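You operate a simulated robot arm through the tools that you are given. There is no shell and no other tool. Be economical: measure what you need, move in short steps, check, and stop when the job is done.

You are at the controls of a simulated robot arm. One attempt, no reset.

Task
Press the button of the blue lamp to switch it on. Press the button of the yellow lamp to switch it on. Take the white bulb and put it on the low shelf of the cart. Fetch the blue cover and set it on the top of the wooden bench. Switch the white switch on. Stack the green battery pack from the top of the wooden bench on top of the white battery pack. Put the blue block from the top of the wooden bench on the top of the large blue panel and the yellow block in the good tray. Open the fuse box lid. The order is free. Set down upright: white bulb.

Only the result counts: the job must be done as asked and must still hold three seconds after the hand-in. Knocking over, shifting, dropping, spilling or breaking anything else fails it. A push-on lid holds only when it is set on centred and level and pressed home; a screw cap is set on level and turned clockwise until tight.

Robot
A 7-joint arm with a two-finger parallel gripper on a trunk, on a base that drives. Base frame: it is fixed to the floor where the robot stands at the start and does not move with it; the origin is under the middle of the robot, x ahead of it, y to its left, z up; the surface under the hand at the start is at about z = 872. Units: mm, rad, N and s.
Its first joint turns from -2.897 to 2.897 rad. Places, roughly: battery pack [-4750, 2500, 1000]; block [-4500, 2500, 1000]; blue cover [-4750, 250, 750]; button of the blue lamp [500, -100, 400]; button of the yellow lamp [500, -200, 400]; fuse box lid [-5400, 0, 700]; good tray (15x19 cm) [-3620, 2180, 900]; low shelf of the cart [-2500, -300, 400]; top of the large blue panel [-1100, 1300, 900]; top of the wooden bench [-4700, 2300, 900]; white bulb (4x4x6 cm) [-4900, 100, 700]; white switch [-4500, 2100, 900]. Payload 1.57 kg.
The TCP is the grasp point between the finger pads, 30 mm short of the fingertips. In the tool frame z runs along the fingers and y along their closing line. The gripper opens to 110 mm. The fingers are 24 mm wide and 12 mm thick; the gripper's body (48 by 112 mm) begins 78 mm behind the TCP.
Orientation is that of the tool frame in the base frame, as a unit quaternion [w, x, y, z]. With the fingers straight down and closing along the base's y, the tool's x points along the base's -x, its y along +y and its z along -z.

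Tools
- The arm moves only by the tool drive_tool. Its argument "deltas" is a list of rows, each a list of 3 entries, a list of its own where there are three numbers: the shift along the base's x, y, z in mm, then the turn, a rotation vector about the base's x, y, z in rad, then the gripper command, from -1 (fully open) to 1 (shut), values between in proportion. In form: [[[tx, ty, tz], [ax, ay, az], fingers], ...]. A call has 1 to 20 rows; each row is the pose to reach, as a shift and turn from the pose commanded when the call began. A row lasts 0.2 s, in which the tool goes at most 50 mm and 0.15 rad; a call with a longer step from one row to the next is refused whole, and so is a gripper value outside its range. A pose out of reach is approached as far as the arm can. The call stops where the force on the tool passes 40 N (or 10 N more than at its start, if that is more) or the arm is blocked; 0.2 s more then pass. Each finger travels about 108 mm/s and halts on what it meets, pressing with about 31 N; the grip force reading is that of the motor and also rises with nothing between the fingers. The clock runs only during rows and for 0.2 s after the last one: add rows that repeat a pose to give the fingers time. It gives the time, the measured TCP pose, the force on the tool (base axes), the opening and the grip force at its end, in the units of the frame above (readings bear some noise), with the torque about the TCP (base axes, N m) and any sound that the robot's microphone picked up.
- Cameras (640 x 400 px; columns grow to the right, rows downward): "scene" is now at [474.9, 147.8, 1308.4]; the picture's right is [-0.72, -0.70, 0.00], its down [-0.58, 0.60, -0.55] and it looks along [0.39, -0.40, -0.83] (base axes); focal length 264 px, centre (320, 200). "wrist" rides on the gripper at [70, 16, -141] in the tool frame; the picture's right is [-0.23, 0.97, 0.00], its down [-0.86, -0.20, -0.48] and it looks along [-0.47, -0.11, 0.88] (tool axes); focal length 222 px, centre (320, 200). There is no depth. A picture from a camera that has moved, and an enlarged one, comes with that camera's place and axes in the base frame and with its lens.
- camera(camera): a new picture of that camera. No time passes.
- raise_lower(by): slides the trunk up (or, below 0, down) by that many mm; the arm and the scene camera ride with it, the base frame stays. It gives what a move gives, with no picture.
- base_move(legs): drives the robot by 1 to 6 legs, each [ahead, left, turn to the left] in mm, mm and rad, along the robot's own axes; the way and the turn of a leg run together, so that a leg with both is an arc; at most 1500 mm and 3.142 rad a leg. The arm and the cameras ride along, it lands a little off, and it stops where it bumps. It gives what a move gives.
- pan_tilt(pan, tilt): turns the head with the scene camera to pan (to the left, within 1.798 rad either way) and tilt (down, from -0.506 to 1.204), counted from straight ahead of the robot. It gives what a move gives.
- inspect(camera, box): a new picture of the part [left, top, right, bottom] of that camera's present view, enlarged. No time passes.
- sign_off(): hands the job in; it is judged then, once.

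Work in short steps. Places have to be worked out from the pictures, the camera data and where the tool is seen: move nearer, look again, correct. Check each grasp and each placing, and mend what went wrong. You have 207 turns and 192 pictures in all, those below and enlarged ones among them. Open the gripper and draw the arm clear of the work before you hand the job in, unless the task says otherwise; then end with one line.

The tools are called after "Request:" by a JSON object that holds its "op" and its "data". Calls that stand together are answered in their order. drive_tool: Moves the arm, as the interface text tells. Its arguments: {"type":"object","properties":{"deltas":{"type":"array","items":{"type":"array"}}},"required":["deltas"]} The other tools are called the same way: raise_lower (by) slides the trunk up or down; base_move (legs) drives the base; pan_tilt (pan, tilt) turns the head that bears the scene camera; camera (camera) takes a picture; inspect (camera, box) takes an enlarged picture of a part of a camera's view; sign_off () hands the job in.

At the start:

```text
clock: 0.0
position: [692.5, -61.7, 1000.1]
ee_rot: [0.0, 0.0, 1.0, 0.0]
ft_force: [-0.5, -0.2, 0.2]
moment: [-0.02, 0.0, 0.01]
finger_gap: 110.0
finger_force: 0.1
trunk travel left (down, up): [-375.0, 235.0]
robot x, y, heading: [1.8, -3.3, -0.002]
head pan, tilt: [-0.799, 0.984]
```

scene: 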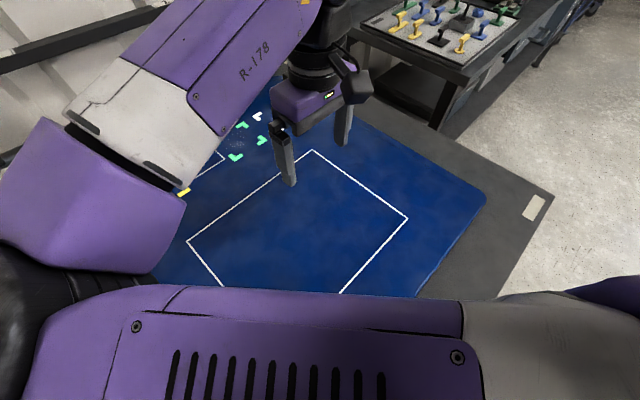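
wrist: 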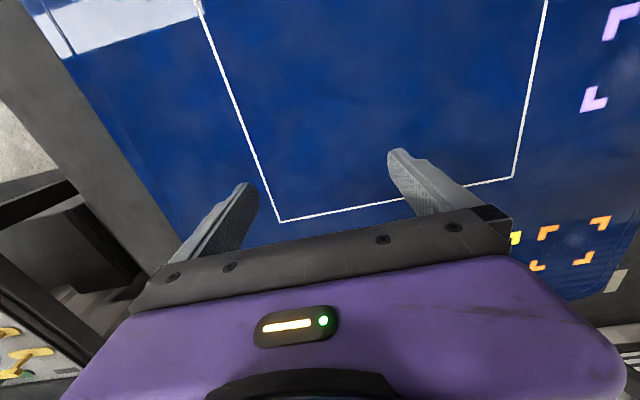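

The lamps seem to be low near the start, perhaps below this table top. I look around with the head first.

Request:
{"op": "pan_tilt", "data": {"pan": 0.0, "tilt": 0.9}}

Request:
{"op": "camera", "data": {"camera": "scene"}}

```text
clock: 1.1
position: [691.4, -62.4, 999.0]
ee_rot: [0.0, -0.001, 1.0, 0.001]
ft_force: [-0.8, 0.3, 0.3]
moment: [0.01, 0.0, -0.01]
finger_gap: 109.8
finger_force: 0.1
trunk travel left (down, up): [-375.0, 235.0]
robot x, y, heading: [1.7, 0.8, 0.005]
head pan, tilt: [0.0, 0.901]
```

```text
189 pictures are left
camera scene: at [501.1, 198.4, 1314.5], right [0.0, -1.0, 0.0], down [-0.78, 0.0, -0.62], along [0.62, 0.0, -0.78], focal length 264 px, centre (320, 200)
```

scene: 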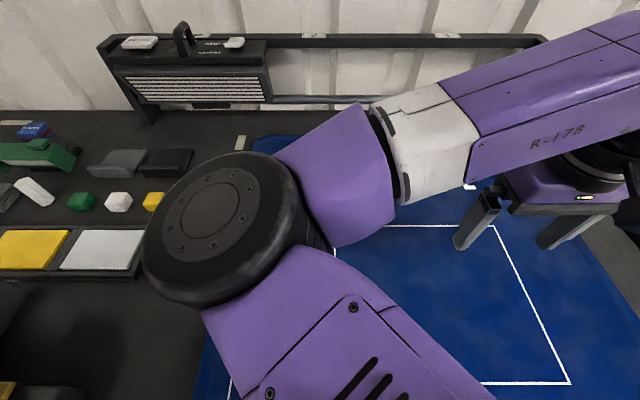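

I can't see below the table from here; I look to both sides before backing off.

Request:
{"op": "pan_tilt", "data": {"pan": 1.79, "tilt": 0.35}}

Request:
{"op": "camera", "data": {"camera": "scene"}}

Request:
{"op": "pan_tilt", "data": {"pan": -1.79, "tilt": 0.35}}

Request:
{"op": "camera", "data": {"camera": "scene"}}

```text
clock: 2.9
position: [690.9, -63.3, 999.6]
ee_rot: [0.0, 0.0, 1.0, 0.0]
ft_force: [0.3, 0.0, -0.1]
moment: [0.03, -0.03, 0.04]
finger_gap: 109.9
finger_force: 0.1
trunk travel left (down, up): [-375.0, 235.0]
robot x, y, heading: [-0.1, -3.1, -0.003]
head pan, tilt: [1.791, 0.351]
```

```text
188 pictures are left
camera scene: at [405.4, 289.3, 1362.0], right [0.98, 0.22, 0.0], down [0.07, -0.34, -0.94], along [-0.2, 0.92, -0.34], focal length 264 px, centre (320, 200)
```

scene: 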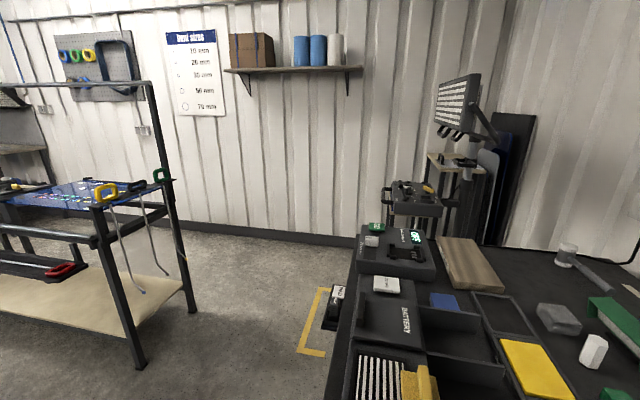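

```text
clock: 5.9
position: [691.1, -61.8, 1000.0]
ee_rot: [0.0, 0.0, 1.0, -0.001]
ft_force: [0.3, 0.2, -0.4]
moment: [0.01, 0.02, -0.01]
finger_gap: 110.1
finger_force: 0.1
trunk travel left (down, up): [-375.0, 235.0]
robot x, y, heading: [3.5, -2.2, 0.002]
head pan, tilt: [-1.791, 0.351]
```

```text
187 pictures are left
camera scene: at [405.4, 107.6, 1362.0], right [-0.98, 0.22, 0.0], down [0.07, 0.34, -0.94], along [-0.2, -0.92, -0.34], focal length 264 px, centre (320, 200)
```

scene: 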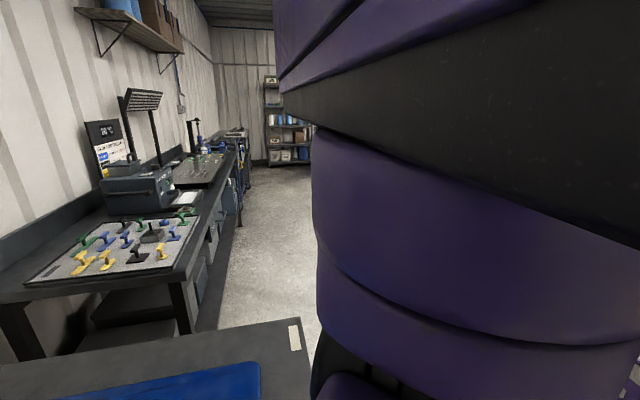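

I back straight off 700 mm (the cart is at x −2500) and look back at the bench.

Request:
{"op": "base_move", "data": {"legs": [[-700, 0, 0]]}}

Request:
{"op": "pan_tilt", "data": {"pan": 0, "tilt": 0.6}}

Request:
{"op": "camera", "data": {"camera": "scene"}}

Request:
{"op": "camera", "data": {"camera": "wrist"}}

```text
clock: 9.8
position: [-16.9, -63.5, 999.9]
ee_rot: [0.0, 0.001, 1.0, 0.0]
ft_force: [-0.2, 0.1, -0.7]
moment: [-0.02, -0.01, 0.04]
finger_gap: 110.1
finger_force: 0.1
trunk travel left (down, up): [-375.0, 235.0]
robot x, y, heading: [-706.9, -0.9, -0.0]
head pan, tilt: [-1.791, 0.351]
```

```text
clock: 11.6
position: [-16.9, -62.2, 999.7]
ee_rot: [-0.001, 0.001, 1.0, 0.0]
ft_force: [0.1, -0.2, -0.2]
moment: [0.03, -0.01, 0.04]
finger_gap: 110.0
finger_force: 0.0
trunk travel left (down, up): [-375.0, 235.0]
robot x, y, heading: [-708.4, 0.7, -0.01]
head pan, tilt: [0.0, 0.6]
```

```text
186 pictures are left
camera scene: at [-193.6, 198.2, 1339.3], right [0.0, -1.0, 0.0], down [-0.56, 0.0, -0.83], along [0.83, 0.0, -0.56], focal length 264 px, centre (320, 200)
```

scene: 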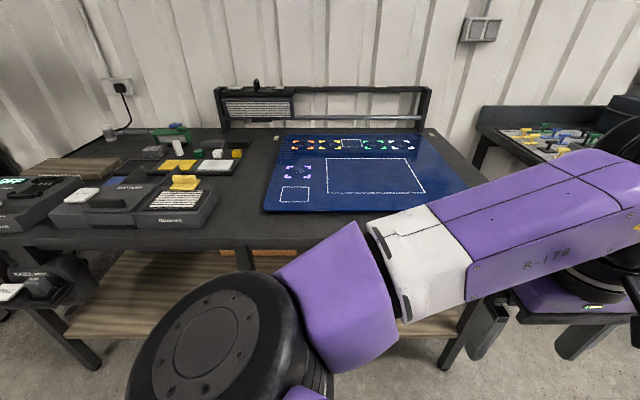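

```text
185 pictures are left
camera wrist: at [-86.3, -46.5, 1142.6], right [0.23, 0.97, 0.0], down [0.85, -0.2, 0.48], along [0.47, -0.11, -0.88], focal length 222 px, centre (320, 200)
```

wrist: 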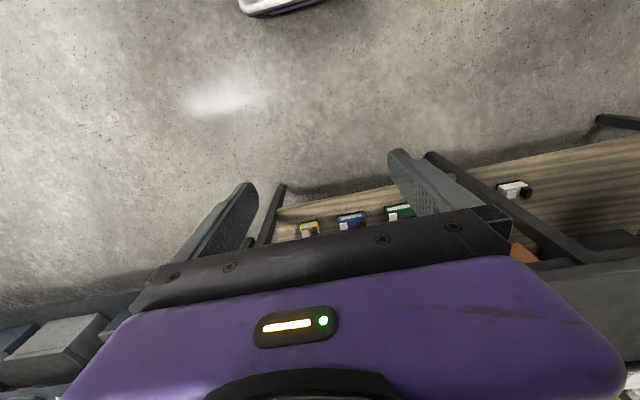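

The lamps sit on the lower shelf under the bench. I enlarge the wrist view to see them.

Request:
{"op": "inspect", "data": {"camera": "wrist", "box": [270, 170, 430, 270]}}

Request:
{"op": "raise_lower", "data": {"by": -300}}

Request:
{"op": "pan_tilt", "data": {"pan": 0, "tilt": 0.6}}

Request:
{"op": "camera", "data": {"camera": "scene"}}

Request:
{"op": "camera", "data": {"camera": "wrist"}}

```text
4.00 times, centred on (350, 220) of wrist
camera zoom: at [-86.3, -46.5, 1142.6], right [0.23, 0.97, 0.0], down [0.85, -0.2, 0.48], along [0.47, -0.11, -0.88], focal length 888 px, centre (200, 120)
```

zoom: 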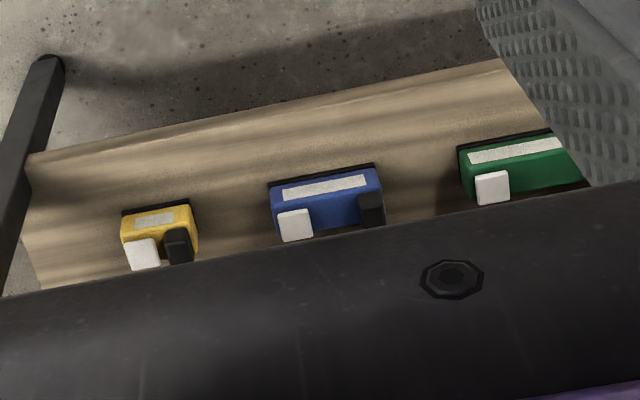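

```text
clock: 14.6
position: [-17.3, -63.1, 699.7]
ee_rot: [0.001, 0.001, 1.0, 0.0]
ft_force: [1.1, 0.5, 0.3]
moment: [-0.03, -0.01, 0.01]
finger_gap: 110.3
finger_force: 0.0
trunk travel left (down, up): [-75.0, 535.0]
robot x, y, heading: [-705.7, 2.9, -0.001]
head pan, tilt: [0.0, 0.6]
```

```text
clock: 15.2
position: [-17.1, -63.7, 700.8]
ee_rot: [0.001, 0.001, 1.0, 0.001]
ft_force: [0.2, 0.5, -0.2]
moment: [0.02, 0.0, 0.02]
finger_gap: 110.2
finger_force: 0.1
trunk travel left (down, up): [-75.0, 535.0]
robot x, y, heading: [-705.2, 0.6, 0.001]
head pan, tilt: [0.0, 0.6]
```

```text
183 pictures are left
camera scene: at [-193.6, 198.2, 1039.3], right [0.0, -1.0, 0.0], down [-0.56, 0.0, -0.83], along [0.83, 0.0, -0.56], focal length 264 px, centre (320, 200)
```

scene: 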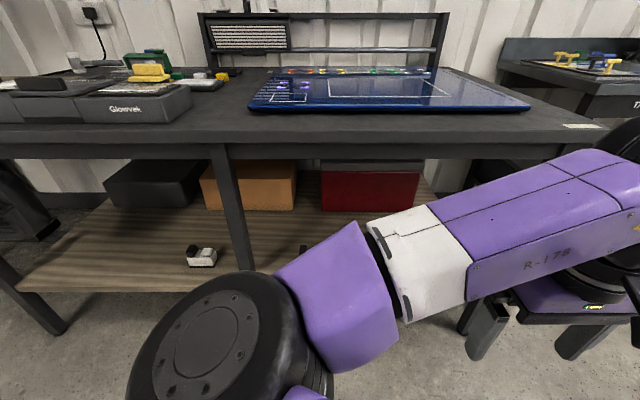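

```text
182 pictures are left
camera wrist: at [-86.3, -46.5, 842.6], right [0.23, 0.97, 0.0], down [0.85, -0.2, 0.48], along [0.47, -0.11, -0.88], focal length 222 px, centre (320, 200)
```

wrist: 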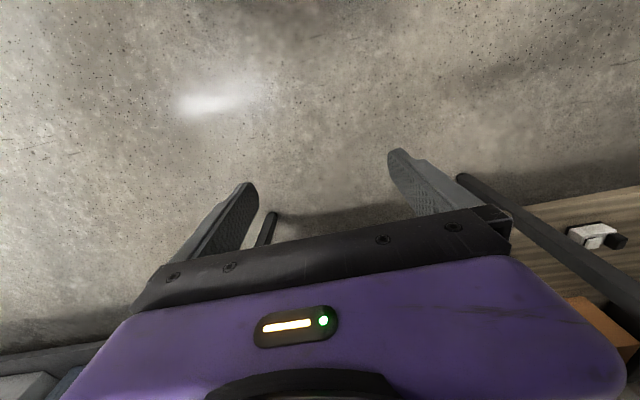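

The black/white blocks on each lamp need a closer look. I tilt the tool by 0.5 rad so that the wrist camera looks forward under the bench, lowering it somewhat.

Request:
{"op": "drive_tool", "data": {"deltas": [[[0, -20, -20], [0, -0.13, 0], 0], [[0, -40, -40], [0, -0.26, 0], 0.5], [[0, -60, -60], [0, -0.4, 0], 1], [[0, -80, -80], [0, -0.5, 0], 1], [[0, -80, -80], [0, -0.5, 0], 1]]}}

Request:
{"op": "camera", "data": {"camera": "wrist"}}

```text
clock: 16.4
position: [-17.9, -144.2, 619.0]
ee_rot: [0.248, 0.001, 0.969, 0.0]
ft_force: [-0.3, 0.0, -0.2]
moment: [-0.01, 0.0, 0.0]
finger_gap: 0.0
finger_force: 21.3
trunk travel left (down, up): [-75.0, 535.0]
robot x, y, heading: [-705.7, 3.3, 0.0]
head pan, tilt: [0.0, 0.6]
```

```text
181 pictures are left
camera wrist: at [-146.9, -127.5, 711.4], right [0.2, 0.97, 0.11], down [0.52, -0.2, 0.83], along [0.83, -0.11, -0.55], focal length 222 px, centre (320, 200)
```

wrist: 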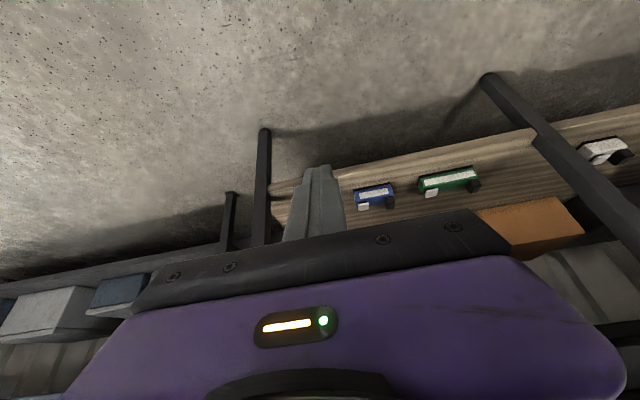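

Request:
{"op": "inspect", "data": {"camera": "wrist", "box": [340, 150, 500, 250]}}

```text
4.00 times, centred on (420, 200) of wrist
camera zoom: at [-146.9, -127.5, 711.4], right [0.2, 0.97, 0.11], down [0.52, -0.2, 0.83], along [0.83, -0.11, -0.55], focal length 888 px, centre (-80, 200)
```

zoom: 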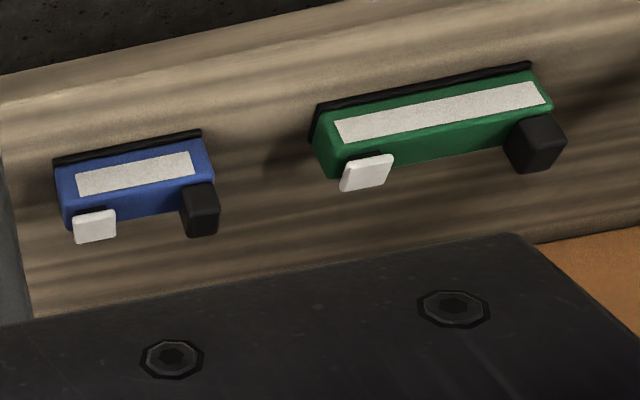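

Blue lamp: white cap at about (485,−75,350), black knob at (495,10,350); yellow: white (485,−245), black (484,−202). I lower the trunk more, tilt further and drive in closer for a better look.

Request:
{"op": "raise_lower", "data": {"by": -70}}

Request:
{"op": "drive_tool", "data": {"deltas": [[[0, 0, 0], [0, -0.13, 0], 1], [[0, 0, -20], [0, -0.26, 0], 1], [[0, 0, -40], [0, -0.35, 0], 1], [[0, 0, -40], [0, -0.35, 0], 1]]}}

Request:
{"op": "base_move", "data": {"legs": [[250, 0, 0]]}}

Request:
{"op": "camera", "data": {"camera": "wrist"}}

Request:
{"op": "camera", "data": {"camera": "scene"}}

```text
clock: 17.4
position: [-17.7, -143.7, 548.4]
ee_rot: [0.247, 0.001, 0.969, 0.0]
ft_force: [0.0, 0.0, 0.0]
moment: [-0.03, 0.01, 0.01]
finger_gap: 0.0
finger_force: 21.1
trunk travel left (down, up): [-5.0, 605.0]
robot x, y, heading: [-709.1, 1.0, 0.002]
head pan, tilt: [0.0, 0.6]
```

```text
clock: 18.4
position: [-18.8, -143.4, 509.9]
ee_rot: [0.413, 0.0, 0.911, 0.001]
ft_force: [0.6, 0.3, 0.5]
moment: [-0.03, 0.05, 0.01]
finger_gap: 0.0
finger_force: 21.0
trunk travel left (down, up): [-5.0, 605.0]
robot x, y, heading: [-708.2, 1.9, 0.0]
head pan, tilt: [0.0, 0.6]
```

```text
clock: 20.3
position: [233.4, -143.8, 509.9]
ee_rot: [0.412, 0.0, 0.911, 0.0]
ft_force: [0.9, 0.9, -0.8]
moment: [0.01, -0.02, 0.0]
finger_gap: 0.0
finger_force: 21.1
trunk travel left (down, up): [-5.0, 605.0]
robot x, y, heading: [-454.7, -4.3, 0.001]
head pan, tilt: [0.0, 0.6]
```

```text
179 pictures are left
camera wrist: at [82.1, -127.5, 552.4], right [0.15, 0.97, 0.17], down [0.2, -0.2, 0.96], along [0.97, -0.11, -0.23], focal length 222 px, centre (320, 200)
```

wrist: 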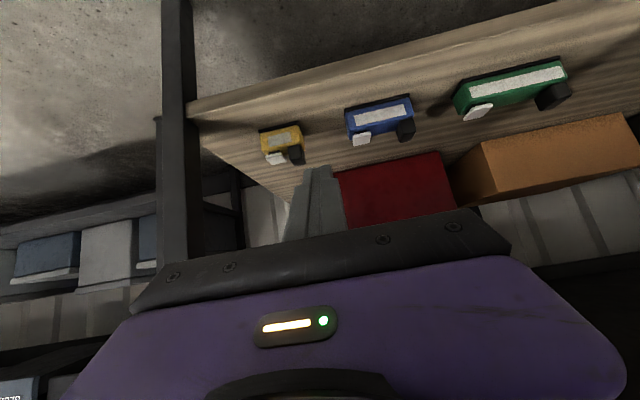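

```text
178 pictures are left
camera scene: at [58.4, 197.4, 969.3], right [0.0, -1.0, 0.0], down [-0.56, 0.0, -0.83], along [0.83, 0.0, -0.56], focal length 264 px, centre (320, 200)
```

scene: 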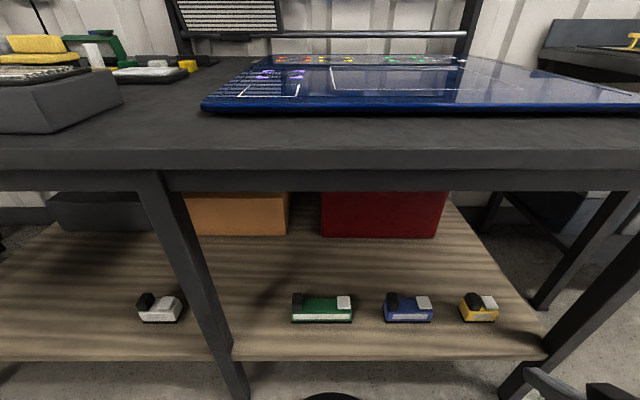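

Request:
{"op": "inspect", "data": {"camera": "scene", "box": [360, 270, 520, 370]}}

Request:
{"op": "inspect", "data": {"camera": "wrist", "box": [240, 70, 440, 195]}}

```text
4.00 times, centred on (440, 320) of scene
camera zoom: at [58.4, 197.4, 969.3], right [0.0, -1.0, 0.0], down [-0.56, 0.0, -0.83], along [0.83, 0.0, -0.56], focal length 1058 px, centre (-160, -280)
```

zoom: 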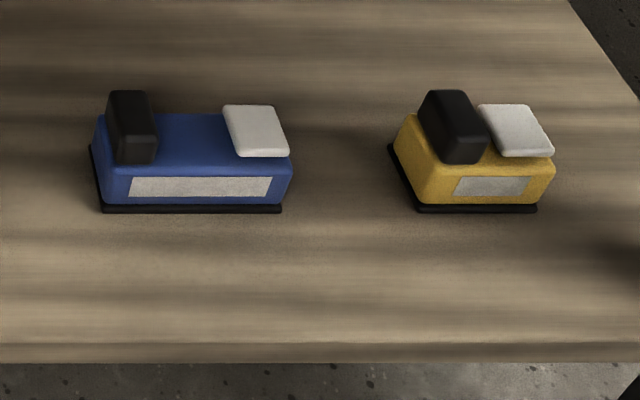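

```text
3.20 times, centred on (340, 132) of wrist
camera zoom: at [82.1, -127.5, 552.4], right [0.15, 0.97, 0.17], down [0.2, -0.2, 0.96], along [0.97, -0.11, -0.23], focal length 711 px, centre (256, 416)
```

zoom: 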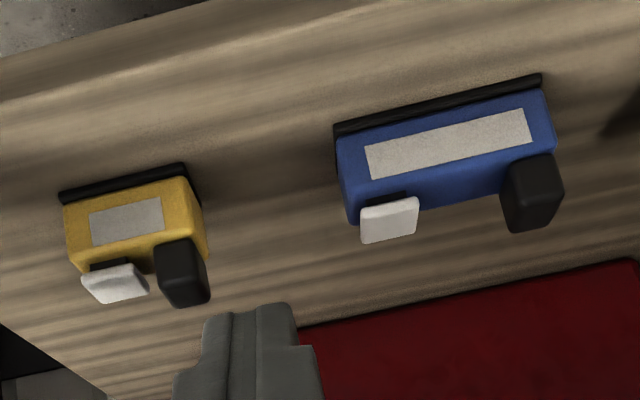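

The white pads on stems are the buttons: blue (485,−75,355), yellow (485,−247,355). I move the closed fingertips above the blue one.

Request:
{"op": "drive_tool", "data": {"deltas": [[[30, 20, -10], [0, 0, 0], 1], [[75, 35, -30], [0, 0, 0], 1], [[120, 50, -50], [0, 0, 0], 1], [[165, 60, -65], [0, 0, 0], 1], [[205, 68, -80], [0, 0, 0], 1], [[237, 68, -95], [0, 0, 0], 1], [[237, 68, -95], [0, 0, 0], 1]]}}

Request:
{"op": "camera", "data": {"camera": "wrist"}}

Request:
{"op": "camera", "data": {"camera": "scene"}}

```text
refused: row 2 steps farther than a row can; nothing moved
```

```text
175 pictures are left
camera wrist: at [82.1, -127.5, 552.4], right [0.15, 0.97, 0.17], down [0.2, -0.2, 0.96], along [0.97, -0.11, -0.23], focal length 222 px, centre (320, 200)
```

wrist: 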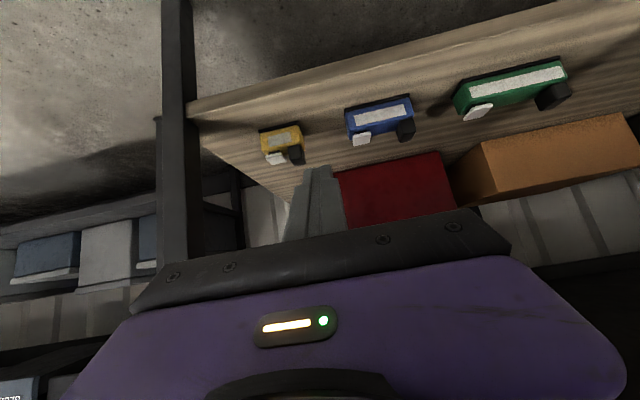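

```text
174 pictures are left
camera scene: at [58.4, 197.4, 969.3], right [0.0, -1.0, 0.0], down [-0.56, 0.0, -0.83], along [0.83, 0.0, -0.56], focal length 264 px, centre (320, 200)
```

scene: 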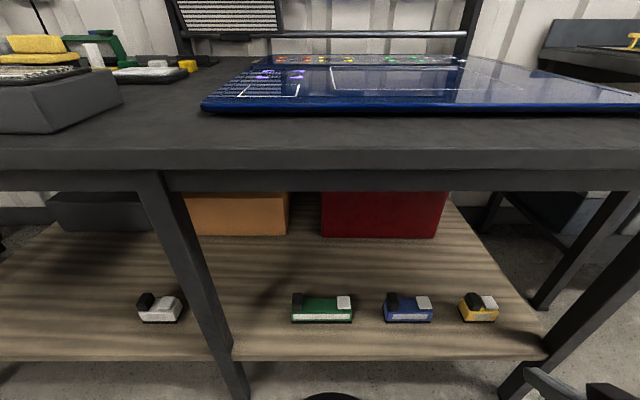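

A row stepped too far; I redo it with smaller steps.

Request:
{"op": "drive_tool", "data": {"deltas": [[[35, 10, -14], [0, 0, 0], 1], [[70, 20, -28], [0, 0, 0], 1], [[105, 30, -42], [0, 0, 0], 1], [[140, 40, -56], [0, 0, 0], 1], [[175, 50, -70], [0, 0, 0], 1], [[210, 60, -82], [0, 0, 0], 1], [[237, 68, -92], [0, 0, 0], 1], [[237, 68, -92], [0, 0, 0], 1]]}}

Request:
{"op": "camera", "data": {"camera": "wrist"}}

Request:
{"op": "camera", "data": {"camera": "scene"}}

```text
clock: 22.1
position: [470.1, -75.9, 416.6]
ee_rot: [0.412, 0.0, 0.911, 0.001]
ft_force: [0.1, 0.2, -0.2]
moment: [0.05, -0.04, 0.01]
finger_gap: 0.1
finger_force: 21.1
trunk travel left (down, up): [-5.0, 605.0]
robot x, y, heading: [-451.9, 0.8, -0.002]
head pan, tilt: [0.0, 0.6]
```

```text
173 pictures are left
camera wrist: at [318.5, -58.6, 460.3], right [0.15, 0.97, 0.17], down [0.2, -0.2, 0.96], along [0.97, -0.11, -0.23], focal length 222 px, centre (320, 200)
```

wrist: 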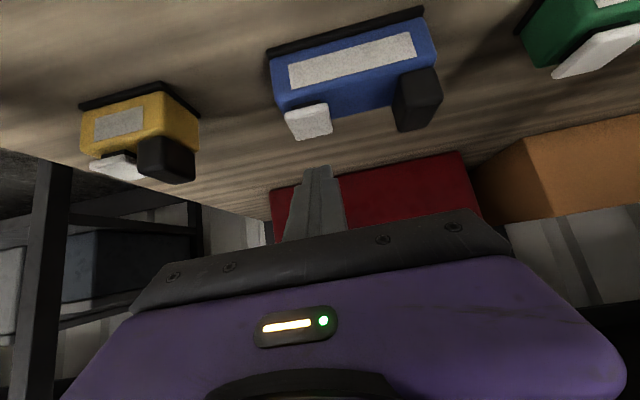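

```text
172 pictures are left
camera scene: at [58.4, 197.4, 969.3], right [0.0, -1.0, 0.0], down [-0.56, 0.0, -0.83], along [0.83, 0.0, -0.56], focal length 264 px, centre (320, 200)
```

scene: 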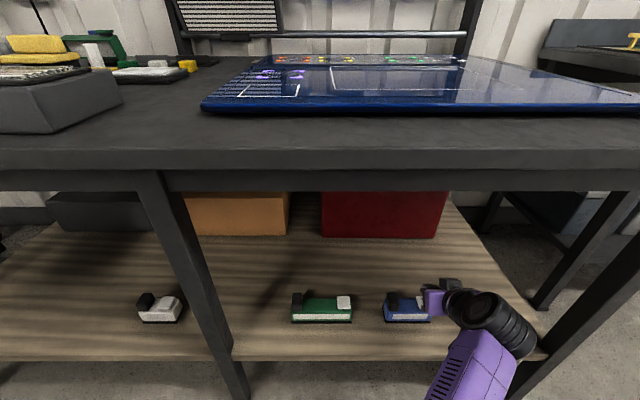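

Aligned. I press straight down in fine steps.

Request:
{"op": "drive_tool", "data": {"deltas": [[[0, 0, -12], [0, 0, 0], 1], [[0, 0, -22], [0, 0, 0], 1], [[0, 0, -27], [0, 0, 0], 1], [[0, 0, -31], [0, 0, 0], 1], [[0, 0, -34], [0, 0, 0], 1], [[0, 0, -37], [0, 0, 0], 1], [[0, 0, -40], [0, 0, 0], 1]]}}

Request:
{"op": "camera", "data": {"camera": "wrist"}}

```text
clock: 23.7
position: [471.7, -76.5, 380.6]
ee_rot: [0.415, 0.001, 0.91, 0.0]
ft_force: [-4.5, -0.7, 17.1]
moment: [-0.02, -0.14, 0.05]
finger_gap: 0.1
finger_force: 21.4
trunk travel left (down, up): [-5.0, 605.0]
robot x, y, heading: [-457.4, 0.2, -0.004]
head pan, tilt: [0.0, 0.6]
heard: click
```

```text
171 pictures are left
camera wrist: at [319.0, -59.1, 422.6], right [0.15, 0.97, 0.17], down [0.2, -0.2, 0.96], along [0.97, -0.11, -0.22], focal length 222 px, centre (320, 200)
```

wrist: 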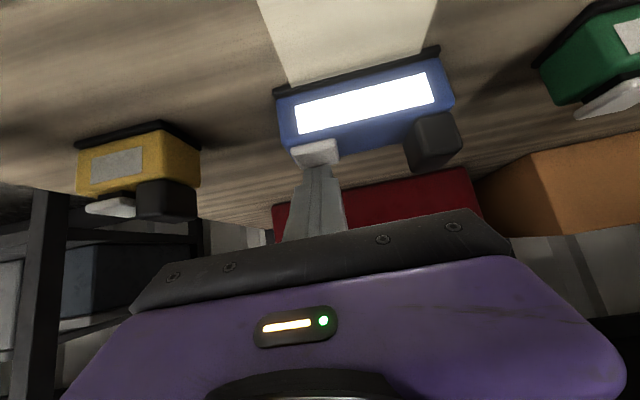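

Click, blue lamp lit. I lift and shift to above the yellow button.

Request:
{"op": "drive_tool", "data": {"deltas": [[[0, 0, 20], [0, 0, 0], 1], [[0, 0, 50], [0, 0, 0], 1], [[0, -45, 60], [0, 0, 0], 1], [[0, -90, 60], [0, 0, 0], 1], [[0, -135, 60], [0, 0, 0], 1], [[-1, -173, 50], [0, 0, 0], 1], [[-1, -173, 38], [0, 0, 0], 1], [[-1, -173, 38], [0, 0, 0], 1]]}}

Request:
{"op": "camera", "data": {"camera": "wrist"}}

```text
clock: 25.5
position: [470.4, -251.2, 417.1]
ee_rot: [0.413, 0.001, 0.911, 0.0]
ft_force: [-0.2, 0.5, 0.1]
moment: [-0.04, 0.01, 0.04]
finger_gap: 0.0
finger_force: 21.0
trunk travel left (down, up): [-5.0, 605.0]
robot x, y, heading: [-455.9, 0.9, -0.003]
head pan, tilt: [0.0, 0.6]
```

```text
170 pictures are left
camera wrist: at [318.1, -233.9, 458.4], right [0.15, 0.97, 0.17], down [0.2, -0.2, 0.96], along [0.97, -0.11, -0.23], focal length 222 px, centre (320, 200)
```

wrist: 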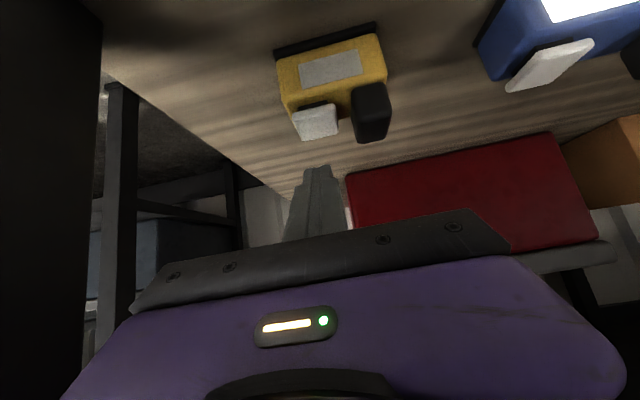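

Aligned over yellow; pressing.

Request:
{"op": "drive_tool", "data": {"deltas": [[[0, 2, -12], [0, 0, 0], 1], [[0, 2, -22], [0, 0, 0], 1], [[0, 2, -27], [0, 0, 0], 1], [[0, 2, -31], [0, 0, 0], 1], [[0, 2, -34], [0, 0, 0], 1], [[0, 2, -37], [0, 0, 0], 1], [[0, 2, -40], [0, 0, 0], 1]]}}

Request:
{"op": "camera", "data": {"camera": "wrist"}}

```text
clock: 27.1
position: [471.8, -248.1, 378.7]
ee_rot: [0.416, 0.0, 0.909, 0.0]
ft_force: [-9.6, 5.5, 29.8]
moment: [0.15, -0.18, 0.13]
finger_gap: 0.0
finger_force: 20.8
trunk travel left (down, up): [-5.0, 605.0]
robot x, y, heading: [-455.9, 0.5, -0.007]
head pan, tilt: [0.0, 0.6]
heard: click
```

```text
169 pictures are left
camera wrist: at [318.7, -231.1, 420.7], right [0.15, 0.97, 0.17], down [0.2, -0.2, 0.96], along [0.97, -0.11, -0.22], focal length 222 px, centre (320, 200)
```

wrist: 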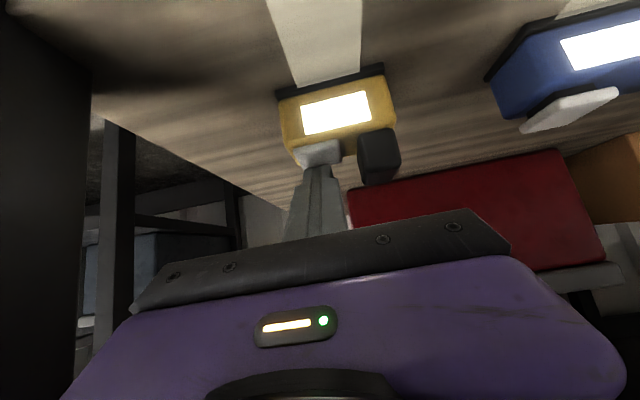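

Both lamps lit. I retract the arm from under the bench, then back away.

Request:
{"op": "drive_tool", "data": {"deltas": [[[0, 0, 20], [0, 0, 0], 1], [[0, 0, 50], [0, 0, 0], 1], [[-35, 20, 70], [0, 0, 0], 1], [[-75, 40, 85], [0, 0, 0], 1], [[-115, 60, 100], [0, 0, 0], 1], [[-155, 80, 110], [0, 0, 0], 1], [[-195, 100, 120], [0, 0, 0], 1], [[-235, 105, 130], [0, 0, 0], 1], [[-235, 105, 130], [0, 0, 0], 1]]}}

Request:
{"op": "base_move", "data": {"legs": [[-550, 0, 0]]}}

Request:
{"op": "raise_lower", "data": {"by": 450}}

Request:
{"op": "pan_tilt", "data": {"pan": 1.75, "tilt": 0.3}}

Request:
{"op": "camera", "data": {"camera": "scene"}}

```text
clock: 29.1
position: [236.2, -140.8, 505.5]
ee_rot: [0.413, 0.001, 0.911, 0.0]
ft_force: [-0.3, 0.2, 0.1]
moment: [-0.02, 0.01, 0.03]
finger_gap: 0.1
finger_force: 21.3
trunk travel left (down, up): [-5.0, 605.0]
robot x, y, heading: [-454.3, -0.5, 0.0]
head pan, tilt: [0.0, 0.6]
```

```text
clock: 32.3
position: [-325.6, -141.4, 504.7]
ee_rot: [0.412, 0.002, 0.911, 0.0]
ft_force: [-0.2, 0.3, 0.8]
moment: [-0.01, 0.02, 0.01]
finger_gap: 0.1
finger_force: 21.1
trunk travel left (down, up): [-5.0, 605.0]
robot x, y, heading: [-1019.3, 2.5, -0.006]
head pan, tilt: [0.0, 0.6]
```

```text
refused: 450 is not a number from -400 to 400
```

```text
clock: 34.1
position: [-325.4, -142.4, 505.5]
ee_rot: [0.412, 0.003, 0.911, -0.001]
ft_force: [0.5, 0.1, 0.1]
moment: [0.0, -0.04, 0.03]
finger_gap: 0.0
finger_force: 21.2
trunk travel left (down, up): [-5.0, 605.0]
robot x, y, heading: [-1018.3, 3.1, -0.009]
head pan, tilt: [1.751, 0.3]
```

```text
168 pictures are left
camera scene: at [-606.7, 290.1, 996.7], right [0.98, 0.17, 0.0], down [0.05, -0.29, -0.96], along [-0.16, 0.94, -0.3], focal length 264 px, centre (320, 200)
```

scene: 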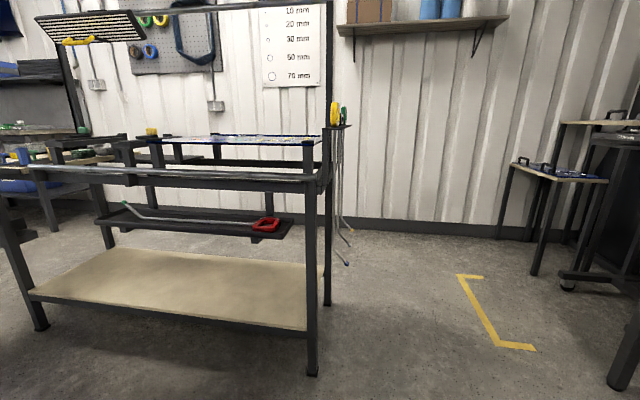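

I raise the trunk, turn to face −x and survey.

Request:
{"op": "raise_lower", "data": {"by": 390}}

Request:
{"op": "base_move", "data": {"legs": [[0, 0, 3.14]]}}

Request:
{"op": "pan_tilt", "data": {"pan": 0, "tilt": 0.35}}

Request:
{"op": "camera", "data": {"camera": "scene"}}

Request:
{"op": "pan_tilt", "data": {"pan": -0.9, "tilt": 0.25}}

Request:
{"op": "camera", "data": {"camera": "scene"}}

Request:
{"op": "pan_tilt", "data": {"pan": 0.9, "tilt": 0.35}}

Request:
{"op": "camera", "data": {"camera": "scene"}}

```text
clock: 37.8
position: [-326.2, -141.9, 894.9]
ee_rot: [0.412, 0.002, 0.911, -0.001]
ft_force: [-1.0, -0.6, -0.5]
moment: [-0.01, 0.02, 0.0]
finger_gap: 0.2
finger_force: 21.9
trunk travel left (down, up): [-395.0, 215.0]
robot x, y, heading: [-1017.1, -0.3, -0.005]
head pan, tilt: [1.751, 0.3]
```

```text
clock: 45.8
position: [-1720.1, 84.9, 894.6]
ee_rot: [0.017, 0.91, 0.038, -0.412]
ft_force: [-0.2, 1.2, 0.4]
moment: [0.01, -0.03, 0.03]
finger_gap: 0.2
finger_force: 21.2
trunk travel left (down, up): [-395.0, 215.0]
robot x, y, heading: [-1012.2, 3.6, -3.06]
head pan, tilt: [1.751, 0.3]
```

```text
clock: 47.5
position: [-1721.3, 84.6, 893.8]
ee_rot: [0.018, 0.91, 0.039, -0.412]
ft_force: [0.9, -0.6, 0.5]
moment: [0.01, 0.0, -0.01]
finger_gap: 0.0
finger_force: 21.5
trunk travel left (down, up): [-395.0, 215.0]
robot x, y, heading: [-1016.8, 4.9, -3.053]
head pan, tilt: [0.0, 0.351]
```

```text
167 pictures are left
camera scene: at [-1520.6, -241.9, 1382.0], right [-0.08, 1.0, 0.0], down [0.34, 0.03, -0.94], along [-0.94, -0.08, -0.34], focal length 264 px, centre (320, 200)
```

scene: 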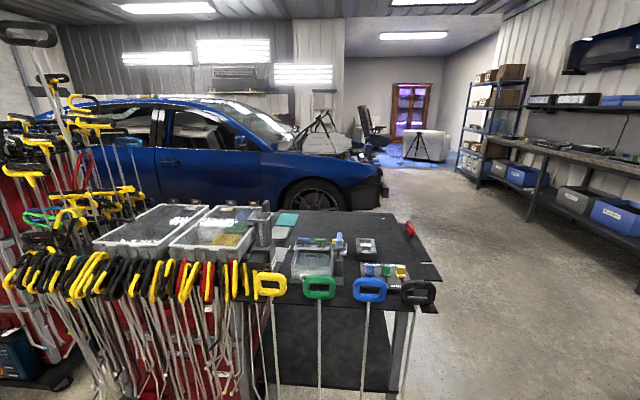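

```text
clock: 48.7
position: [-1720.2, 84.3, 895.6]
ee_rot: [0.018, 0.91, 0.039, -0.412]
ft_force: [0.6, 0.2, -0.1]
moment: [-0.01, -0.01, 0.0]
finger_gap: 0.0
finger_force: 21.0
trunk travel left (down, up): [-395.0, 215.0]
robot x, y, heading: [-1019.4, 4.8, -3.059]
head pan, tilt: [-0.901, 0.25]
```

```text
166 pictures are left
camera scene: at [-1491.8, -166.1, 1391.5], right [0.73, 0.68, 0.0], down [0.17, -0.18, -0.97], along [-0.66, 0.71, -0.25], focal length 264 px, centre (320, 200)
```

scene: 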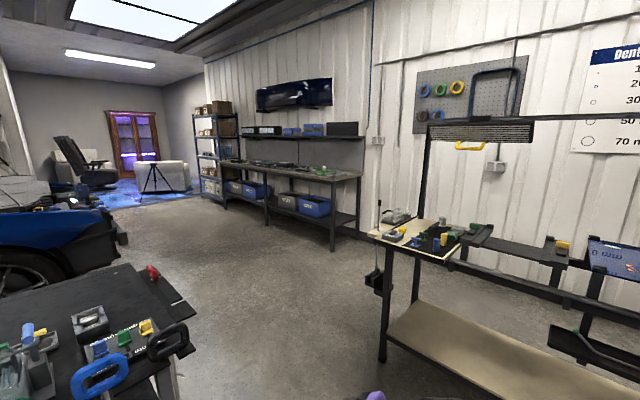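

```text
clock: 50.5
position: [-1720.0, 84.3, 895.3]
ee_rot: [0.018, 0.91, 0.038, -0.412]
ft_force: [0.1, 0.2, -0.1]
moment: [-0.01, 0.0, 0.04]
finger_gap: 0.2
finger_force: 21.4
trunk travel left (down, up): [-395.0, 215.0]
robot x, y, heading: [-1016.6, 1.9, -3.052]
head pan, tilt: [0.901, 0.351]
```

```text
165 pictures are left
camera scene: at [-1479.4, -311.6, 1382.0], right [-0.83, 0.55, 0.0], down [0.19, 0.29, -0.94], along [-0.52, -0.78, -0.34], focal length 264 px, centre (320, 200)
```

scene: 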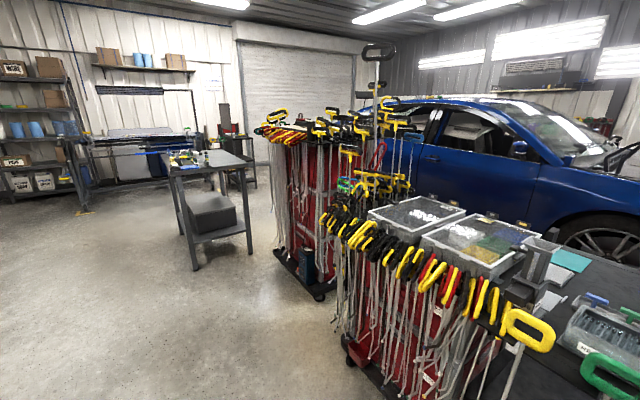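

The car's engine bay is near x≈−4900 with its front toward +y; the work bench is along the +y wall. I drive along the aisle between cart and frame bench.

Request:
{"op": "base_move", "data": {"legs": [[0, -575, -0.085], [1300, 0, 0], [1000, -200, 0]]}}

Request:
{"op": "pan_tilt", "data": {"pan": 0.1, "tilt": 0.45}}

Request:
{"op": "camera", "data": {"camera": "scene"}}

Request:
{"op": "pan_tilt", "data": {"pan": -0.9, "tilt": 0.45}}

Request:
{"op": "camera", "data": {"camera": "scene"}}

Request:
{"op": "pan_tilt", "data": {"pan": 1.5, "tilt": 0.5}}

Request:
{"op": "camera", "data": {"camera": "scene"}}

```text
clock: 64.8
position: [-4010.4, 1070.8, 896.1]
ee_rot: [-0.014, 0.911, -0.032, -0.412]
ft_force: [0.2, -0.6, 0.6]
moment: [0.0, 0.03, 0.04]
finger_gap: 0.1
finger_force: 21.2
trunk travel left (down, up): [-395.0, 215.0]
robot x, y, heading: [-3330.6, 881.9, 3.071]
head pan, tilt: [0.901, 0.351]
```

```text
clock: 66.0
position: [-4010.5, 1071.3, 895.4]
ee_rot: [-0.014, 0.911, -0.032, -0.412]
ft_force: [0.4, 0.8, -0.1]
moment: [0.03, 0.02, 0.01]
finger_gap: 0.1
finger_force: 21.3
trunk travel left (down, up): [-395.0, 215.0]
robot x, y, heading: [-3328.2, 882.0, 3.07]
head pan, tilt: [0.099, 0.45]
```

```text
164 pictures are left
camera scene: at [-3862.3, 708.2, 1372.8], right [-0.03, 1.0, 0.0], down [0.43, 0.01, -0.9], along [-0.9, -0.03, -0.44], focal length 264 px, centre (320, 200)
```

scene: 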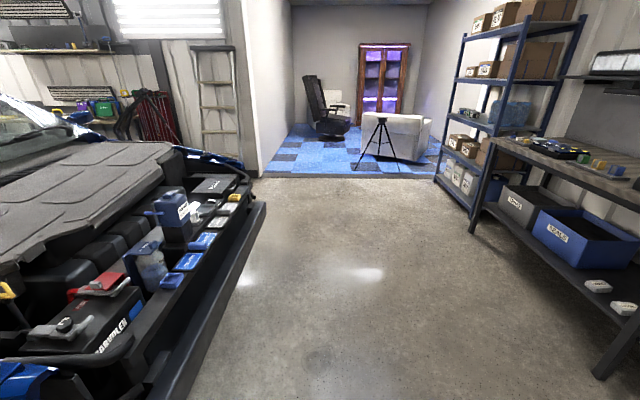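

```text
clock: 67.2
position: [-4009.9, 1071.6, 894.9]
ee_rot: [-0.014, 0.911, -0.032, -0.412]
ft_force: [-0.6, 0.1, 0.3]
moment: [0.02, 0.01, 0.05]
finger_gap: 0.2
finger_force: 21.5
trunk travel left (down, up): [-395.0, 215.0]
robot x, y, heading: [-3330.4, 884.2, 3.069]
head pan, tilt: [-0.901, 0.45]
```

```text
163 pictures are left
camera scene: at [-3822.3, 786.8, 1372.8], right [0.83, 0.56, 0.0], down [0.25, -0.36, -0.9], along [-0.51, 0.74, -0.44], focal length 264 px, centre (320, 200)
```

scene: 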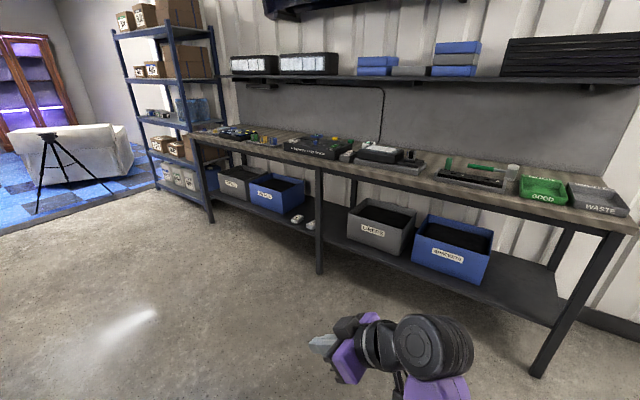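

```text
clock: 69.4
position: [-4010.8, 1071.5, 895.0]
ee_rot: [-0.014, 0.911, -0.033, -0.412]
ft_force: [-0.5, -1.1, -0.2]
moment: [0.03, -0.01, -0.03]
finger_gap: 0.2
finger_force: 21.0
trunk travel left (down, up): [-395.0, 215.0]
robot x, y, heading: [-3324.4, 881.3, 3.067]
head pan, tilt: [1.499, 0.499]
```

```text
162 pictures are left
camera scene: at [-3783.4, 620.8, 1368.4], right [-0.99, 0.14, 0.0], down [0.07, 0.47, -0.88], along [-0.13, -0.87, -0.48], focal length 264 px, centre (320, 200)
```

scene: 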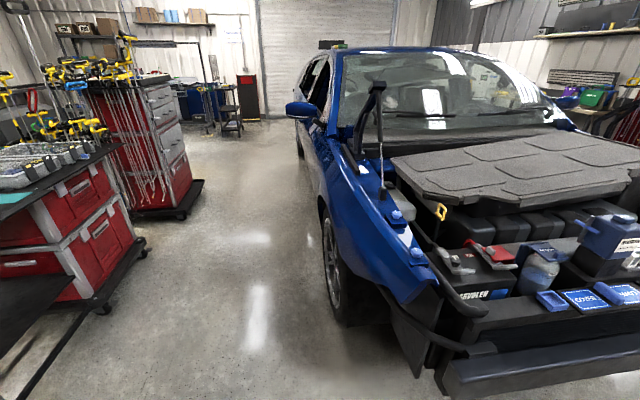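

The engine bay (fuse box, bulb, blue cover) is on the left, the wooden bench on the right. I drive to x≈−4830 and turn to face the car (−y), trunk raised for clearance.

Request:
{"op": "raise_lower", "data": {"by": 200}}

Request:
{"op": "base_move", "data": {"legs": [[1480, 0, 0], [0, 0, 1.64]]}}

Request:
{"op": "pan_tilt", "data": {"pan": 0, "tilt": 0.7}}

Request:
{"op": "camera", "data": {"camera": "scene"}}

Request:
{"op": "camera", "data": {"camera": "wrist"}}

```text
clock: 71.6
position: [-4009.9, 1070.5, 1094.4]
ee_rot: [-0.014, 0.91, -0.032, -0.412]
ft_force: [-1.0, -0.2, 0.1]
moment: [0.03, 0.02, -0.01]
finger_gap: 0.0
finger_force: 21.8
trunk travel left (down, up): [-595.0, 15.0]
robot x, y, heading: [-3330.2, 882.7, 3.069]
head pan, tilt: [1.499, 0.499]
```

```text
clock: 82.9
position: [-4985.7, 322.1, 1094.7]
ee_rot: [0.285, 0.66, 0.628, -0.298]
ft_force: [-0.3, 0.2, -0.8]
moment: [0.01, -0.01, 0.02]
finger_gap: 0.0
finger_force: 21.1
trunk travel left (down, up): [-595.0, 15.0]
robot x, y, heading: [-4814.3, 1007.6, -1.623]
head pan, tilt: [1.499, 0.499]
```

```text
clock: 84.5
position: [-4985.1, 322.2, 1095.3]
ee_rot: [0.286, 0.659, 0.629, -0.298]
ft_force: [0.4, -0.2, -0.3]
moment: [0.0, 0.0, 0.01]
finger_gap: 0.1
finger_force: 21.5
trunk travel left (down, up): [-595.0, 15.0]
robot x, y, heading: [-4810.2, 1010.6, -1.618]
head pan, tilt: [0.0, 0.7]
```

```text
161 pictures are left
camera scene: at [-4637.6, 485.3, 1550.7], right [-1.0, 0.05, 0.0], down [0.03, 0.64, -0.77], along [-0.04, -0.76, -0.64], focal length 264 px, centre (320, 200)
```

scene: 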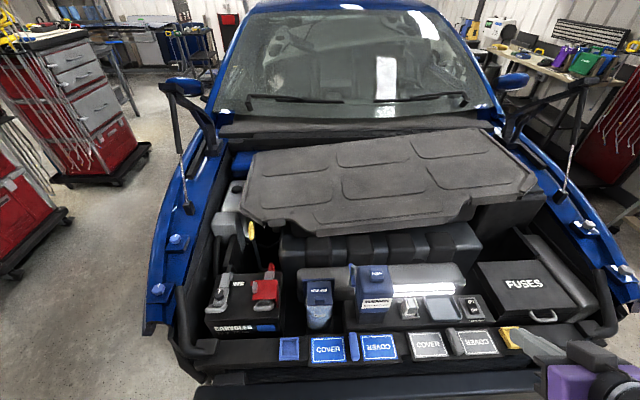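

```text
160 pictures are left
camera wrist: at [-4961.4, 474.1, 1137.5], right [0.97, -0.2, 0.17], down [-0.21, -0.19, 0.96], along [-0.15, -0.96, -0.23], focal length 222 px, centre (320, 200)
```

wrist: 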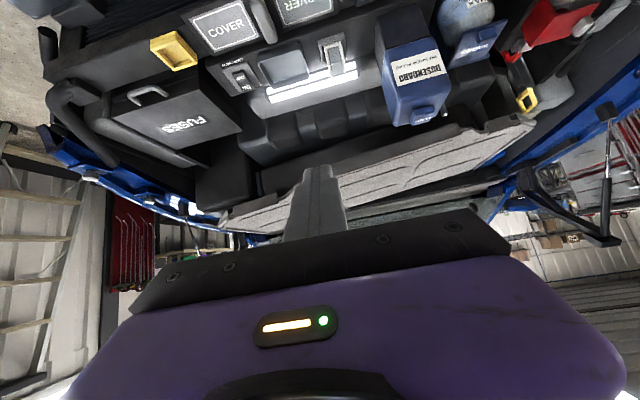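

Request:
{"op": "inspect", "data": {"camera": "scene", "box": [250, 240, 420, 370]}}

Request:
{"op": "inspect", "data": {"camera": "scene", "box": [390, 240, 590, 370]}}

```text
3.08 times, centred on (335, 305) of scene
camera zoom: at [-4637.6, 485.3, 1550.7], right [-1.0, 0.05, 0.0], down [0.03, 0.64, -0.77], along [-0.04, -0.76, -0.64], focal length 814 px, centre (274, -123)
```

zoom: 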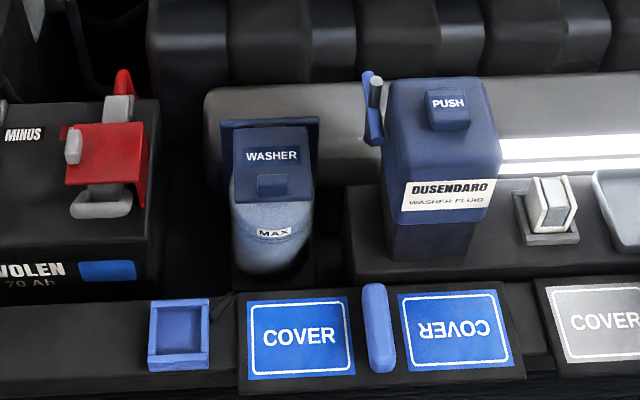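

```text
3.08 times, centred on (490, 305) of scene
camera zoom: at [-4637.6, 485.3, 1550.7], right [-1.0, 0.05, 0.0], down [0.03, 0.64, -0.77], along [-0.04, -0.76, -0.64], focal length 814 px, centre (-203, -123)
```

zoom: 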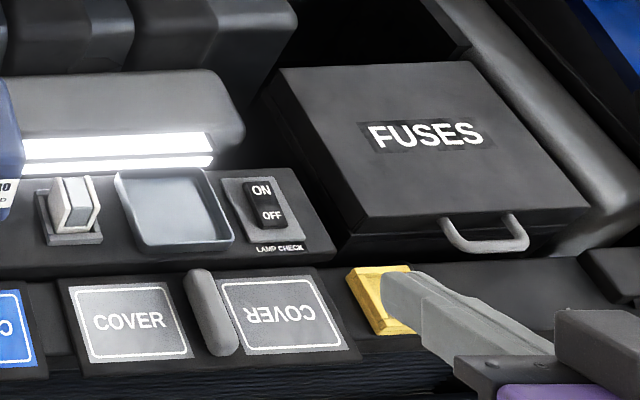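

The blue COVER item has a blue bar handle at roughly (−4754,178); bulb near (−4962,61); lid handle near (−5360,123). I level the tool over the cover handle and lower the trunk for a closer view.

Request:
{"op": "drive_tool", "data": {"deltas": [[[30, -18, 0], [0.12, -0.002, 0.006], 0.2], [[60, -36, 0], [0.24, -0.005, 0.012], 0], [[90, -54, 0], [0.36, -0.007, 0.018], 0], [[120, -72, 0], [0.48, -0.01, 0.025], 0], [[150, -90, 0], [0.6, -0.012, 0.03], 0], [[180, -108, 0], [0.72, -0.015, 0.037], 0], [[210, -126, 0], [0.851, -0.0175, 0.0437], 0], [[231, -144, 0], [0.851, -0.0175, 0.0437], 0], [[231, -144, 0], [0.851, -0.0175, 0.0437], 0]]}}

Request:
{"op": "raise_lower", "data": {"by": -170}}

Request:
{"op": "camera", "data": {"camera": "wrist"}}

Request:
{"op": "camera", "data": {"camera": "scene"}}

```text
clock: 86.5
position: [-4752.8, 179.1, 1093.5]
ee_rot: [-0.001, 0.707, 0.707, 0.0]
ft_force: [0.2, -1.1, -0.4]
moment: [-0.03, 0.0, 0.0]
finger_gap: 55.0
finger_force: 0.0
trunk travel left (down, up): [-595.0, 15.0]
robot x, y, heading: [-4810.7, 1005.3, -1.62]
head pan, tilt: [0.0, 0.7]
```

```text
clock: 88.4
position: [-4753.2, 180.7, 924.1]
ee_rot: [0.0, 0.707, 0.708, 0.0]
ft_force: [-0.7, -0.3, -0.4]
moment: [-0.03, 0.05, 0.04]
finger_gap: 55.0
finger_force: 0.1
trunk travel left (down, up): [-425.0, 185.0]
robot x, y, heading: [-4813.1, 1008.2, -1.618]
head pan, tilt: [0.0, 0.7]
```

```text
157 pictures are left
camera wrist: at [-4736.6, 250.3, 1066.6], right [0.97, -0.23, 0.0], down [-0.2, -0.86, 0.48], along [-0.11, -0.47, -0.88], focal length 222 px, centre (320, 200)
```

wrist: 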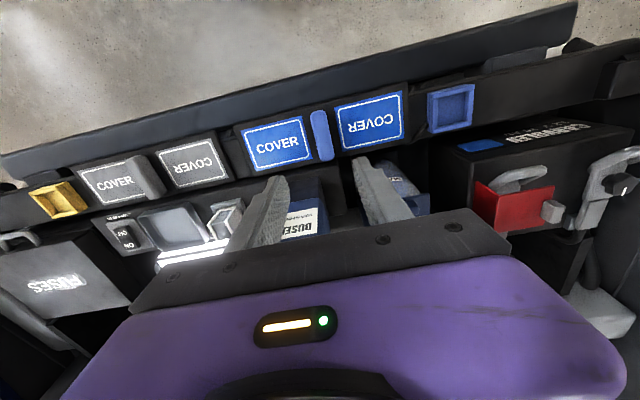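

```text
156 pictures are left
camera scene: at [-4637.7, 485.3, 1380.7], right [-1.0, 0.05, 0.0], down [0.03, 0.64, -0.76], along [-0.04, -0.76, -0.64], focal length 264 px, centre (320, 200)
```

scene: 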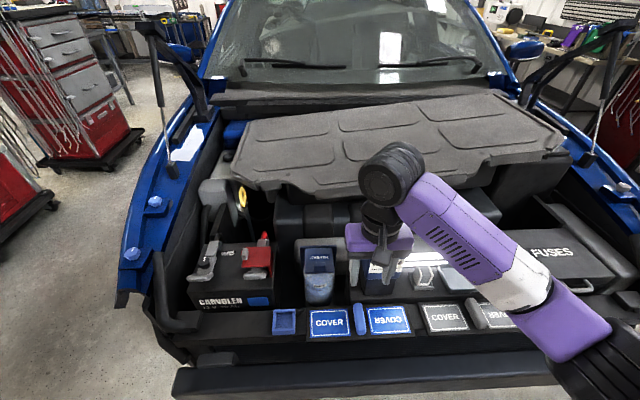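

Handle triangulates to (−4753,177,~722). I zoom to see its shape.

Request:
{"op": "inspect", "data": {"camera": "wrist", "box": [220, 80, 420, 205]}}

Request:
{"op": "inspect", "data": {"camera": "scene", "box": [260, 280, 440, 393]}}

```text
3.20 times, centred on (320, 142) of wrist
camera zoom: at [-4736.6, 250.3, 1066.6], right [0.97, -0.23, 0.0], down [-0.2, -0.86, 0.48], along [-0.11, -0.47, -0.88], focal length 711 px, centre (320, 384)
```

zoom: 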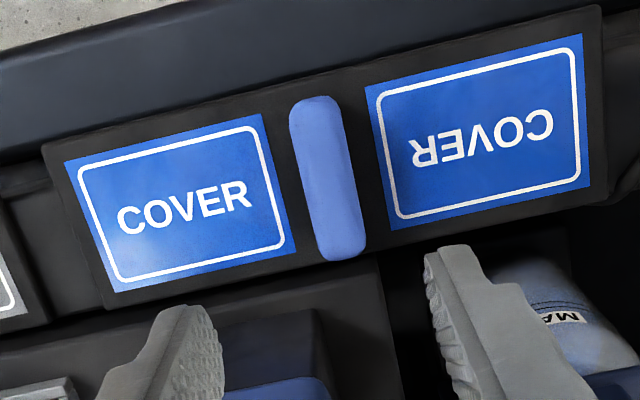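

```text
3.54 times, centred on (350, 336) of scene
camera zoom: at [-4637.7, 485.3, 1380.7], right [-1.0, 0.05, 0.0], down [0.03, 0.64, -0.76], along [-0.04, -0.76, -0.64], focal length 936 px, centre (214, -283)
```

zoom: 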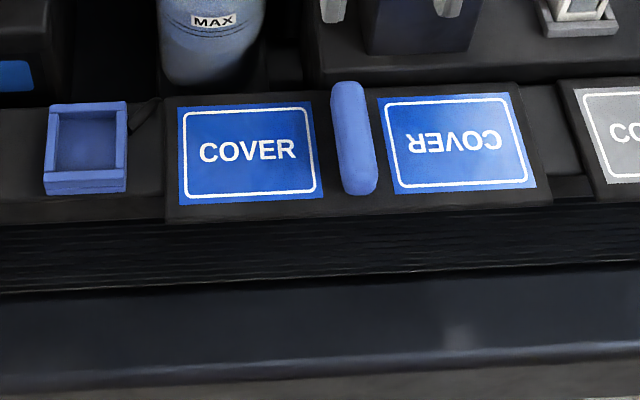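

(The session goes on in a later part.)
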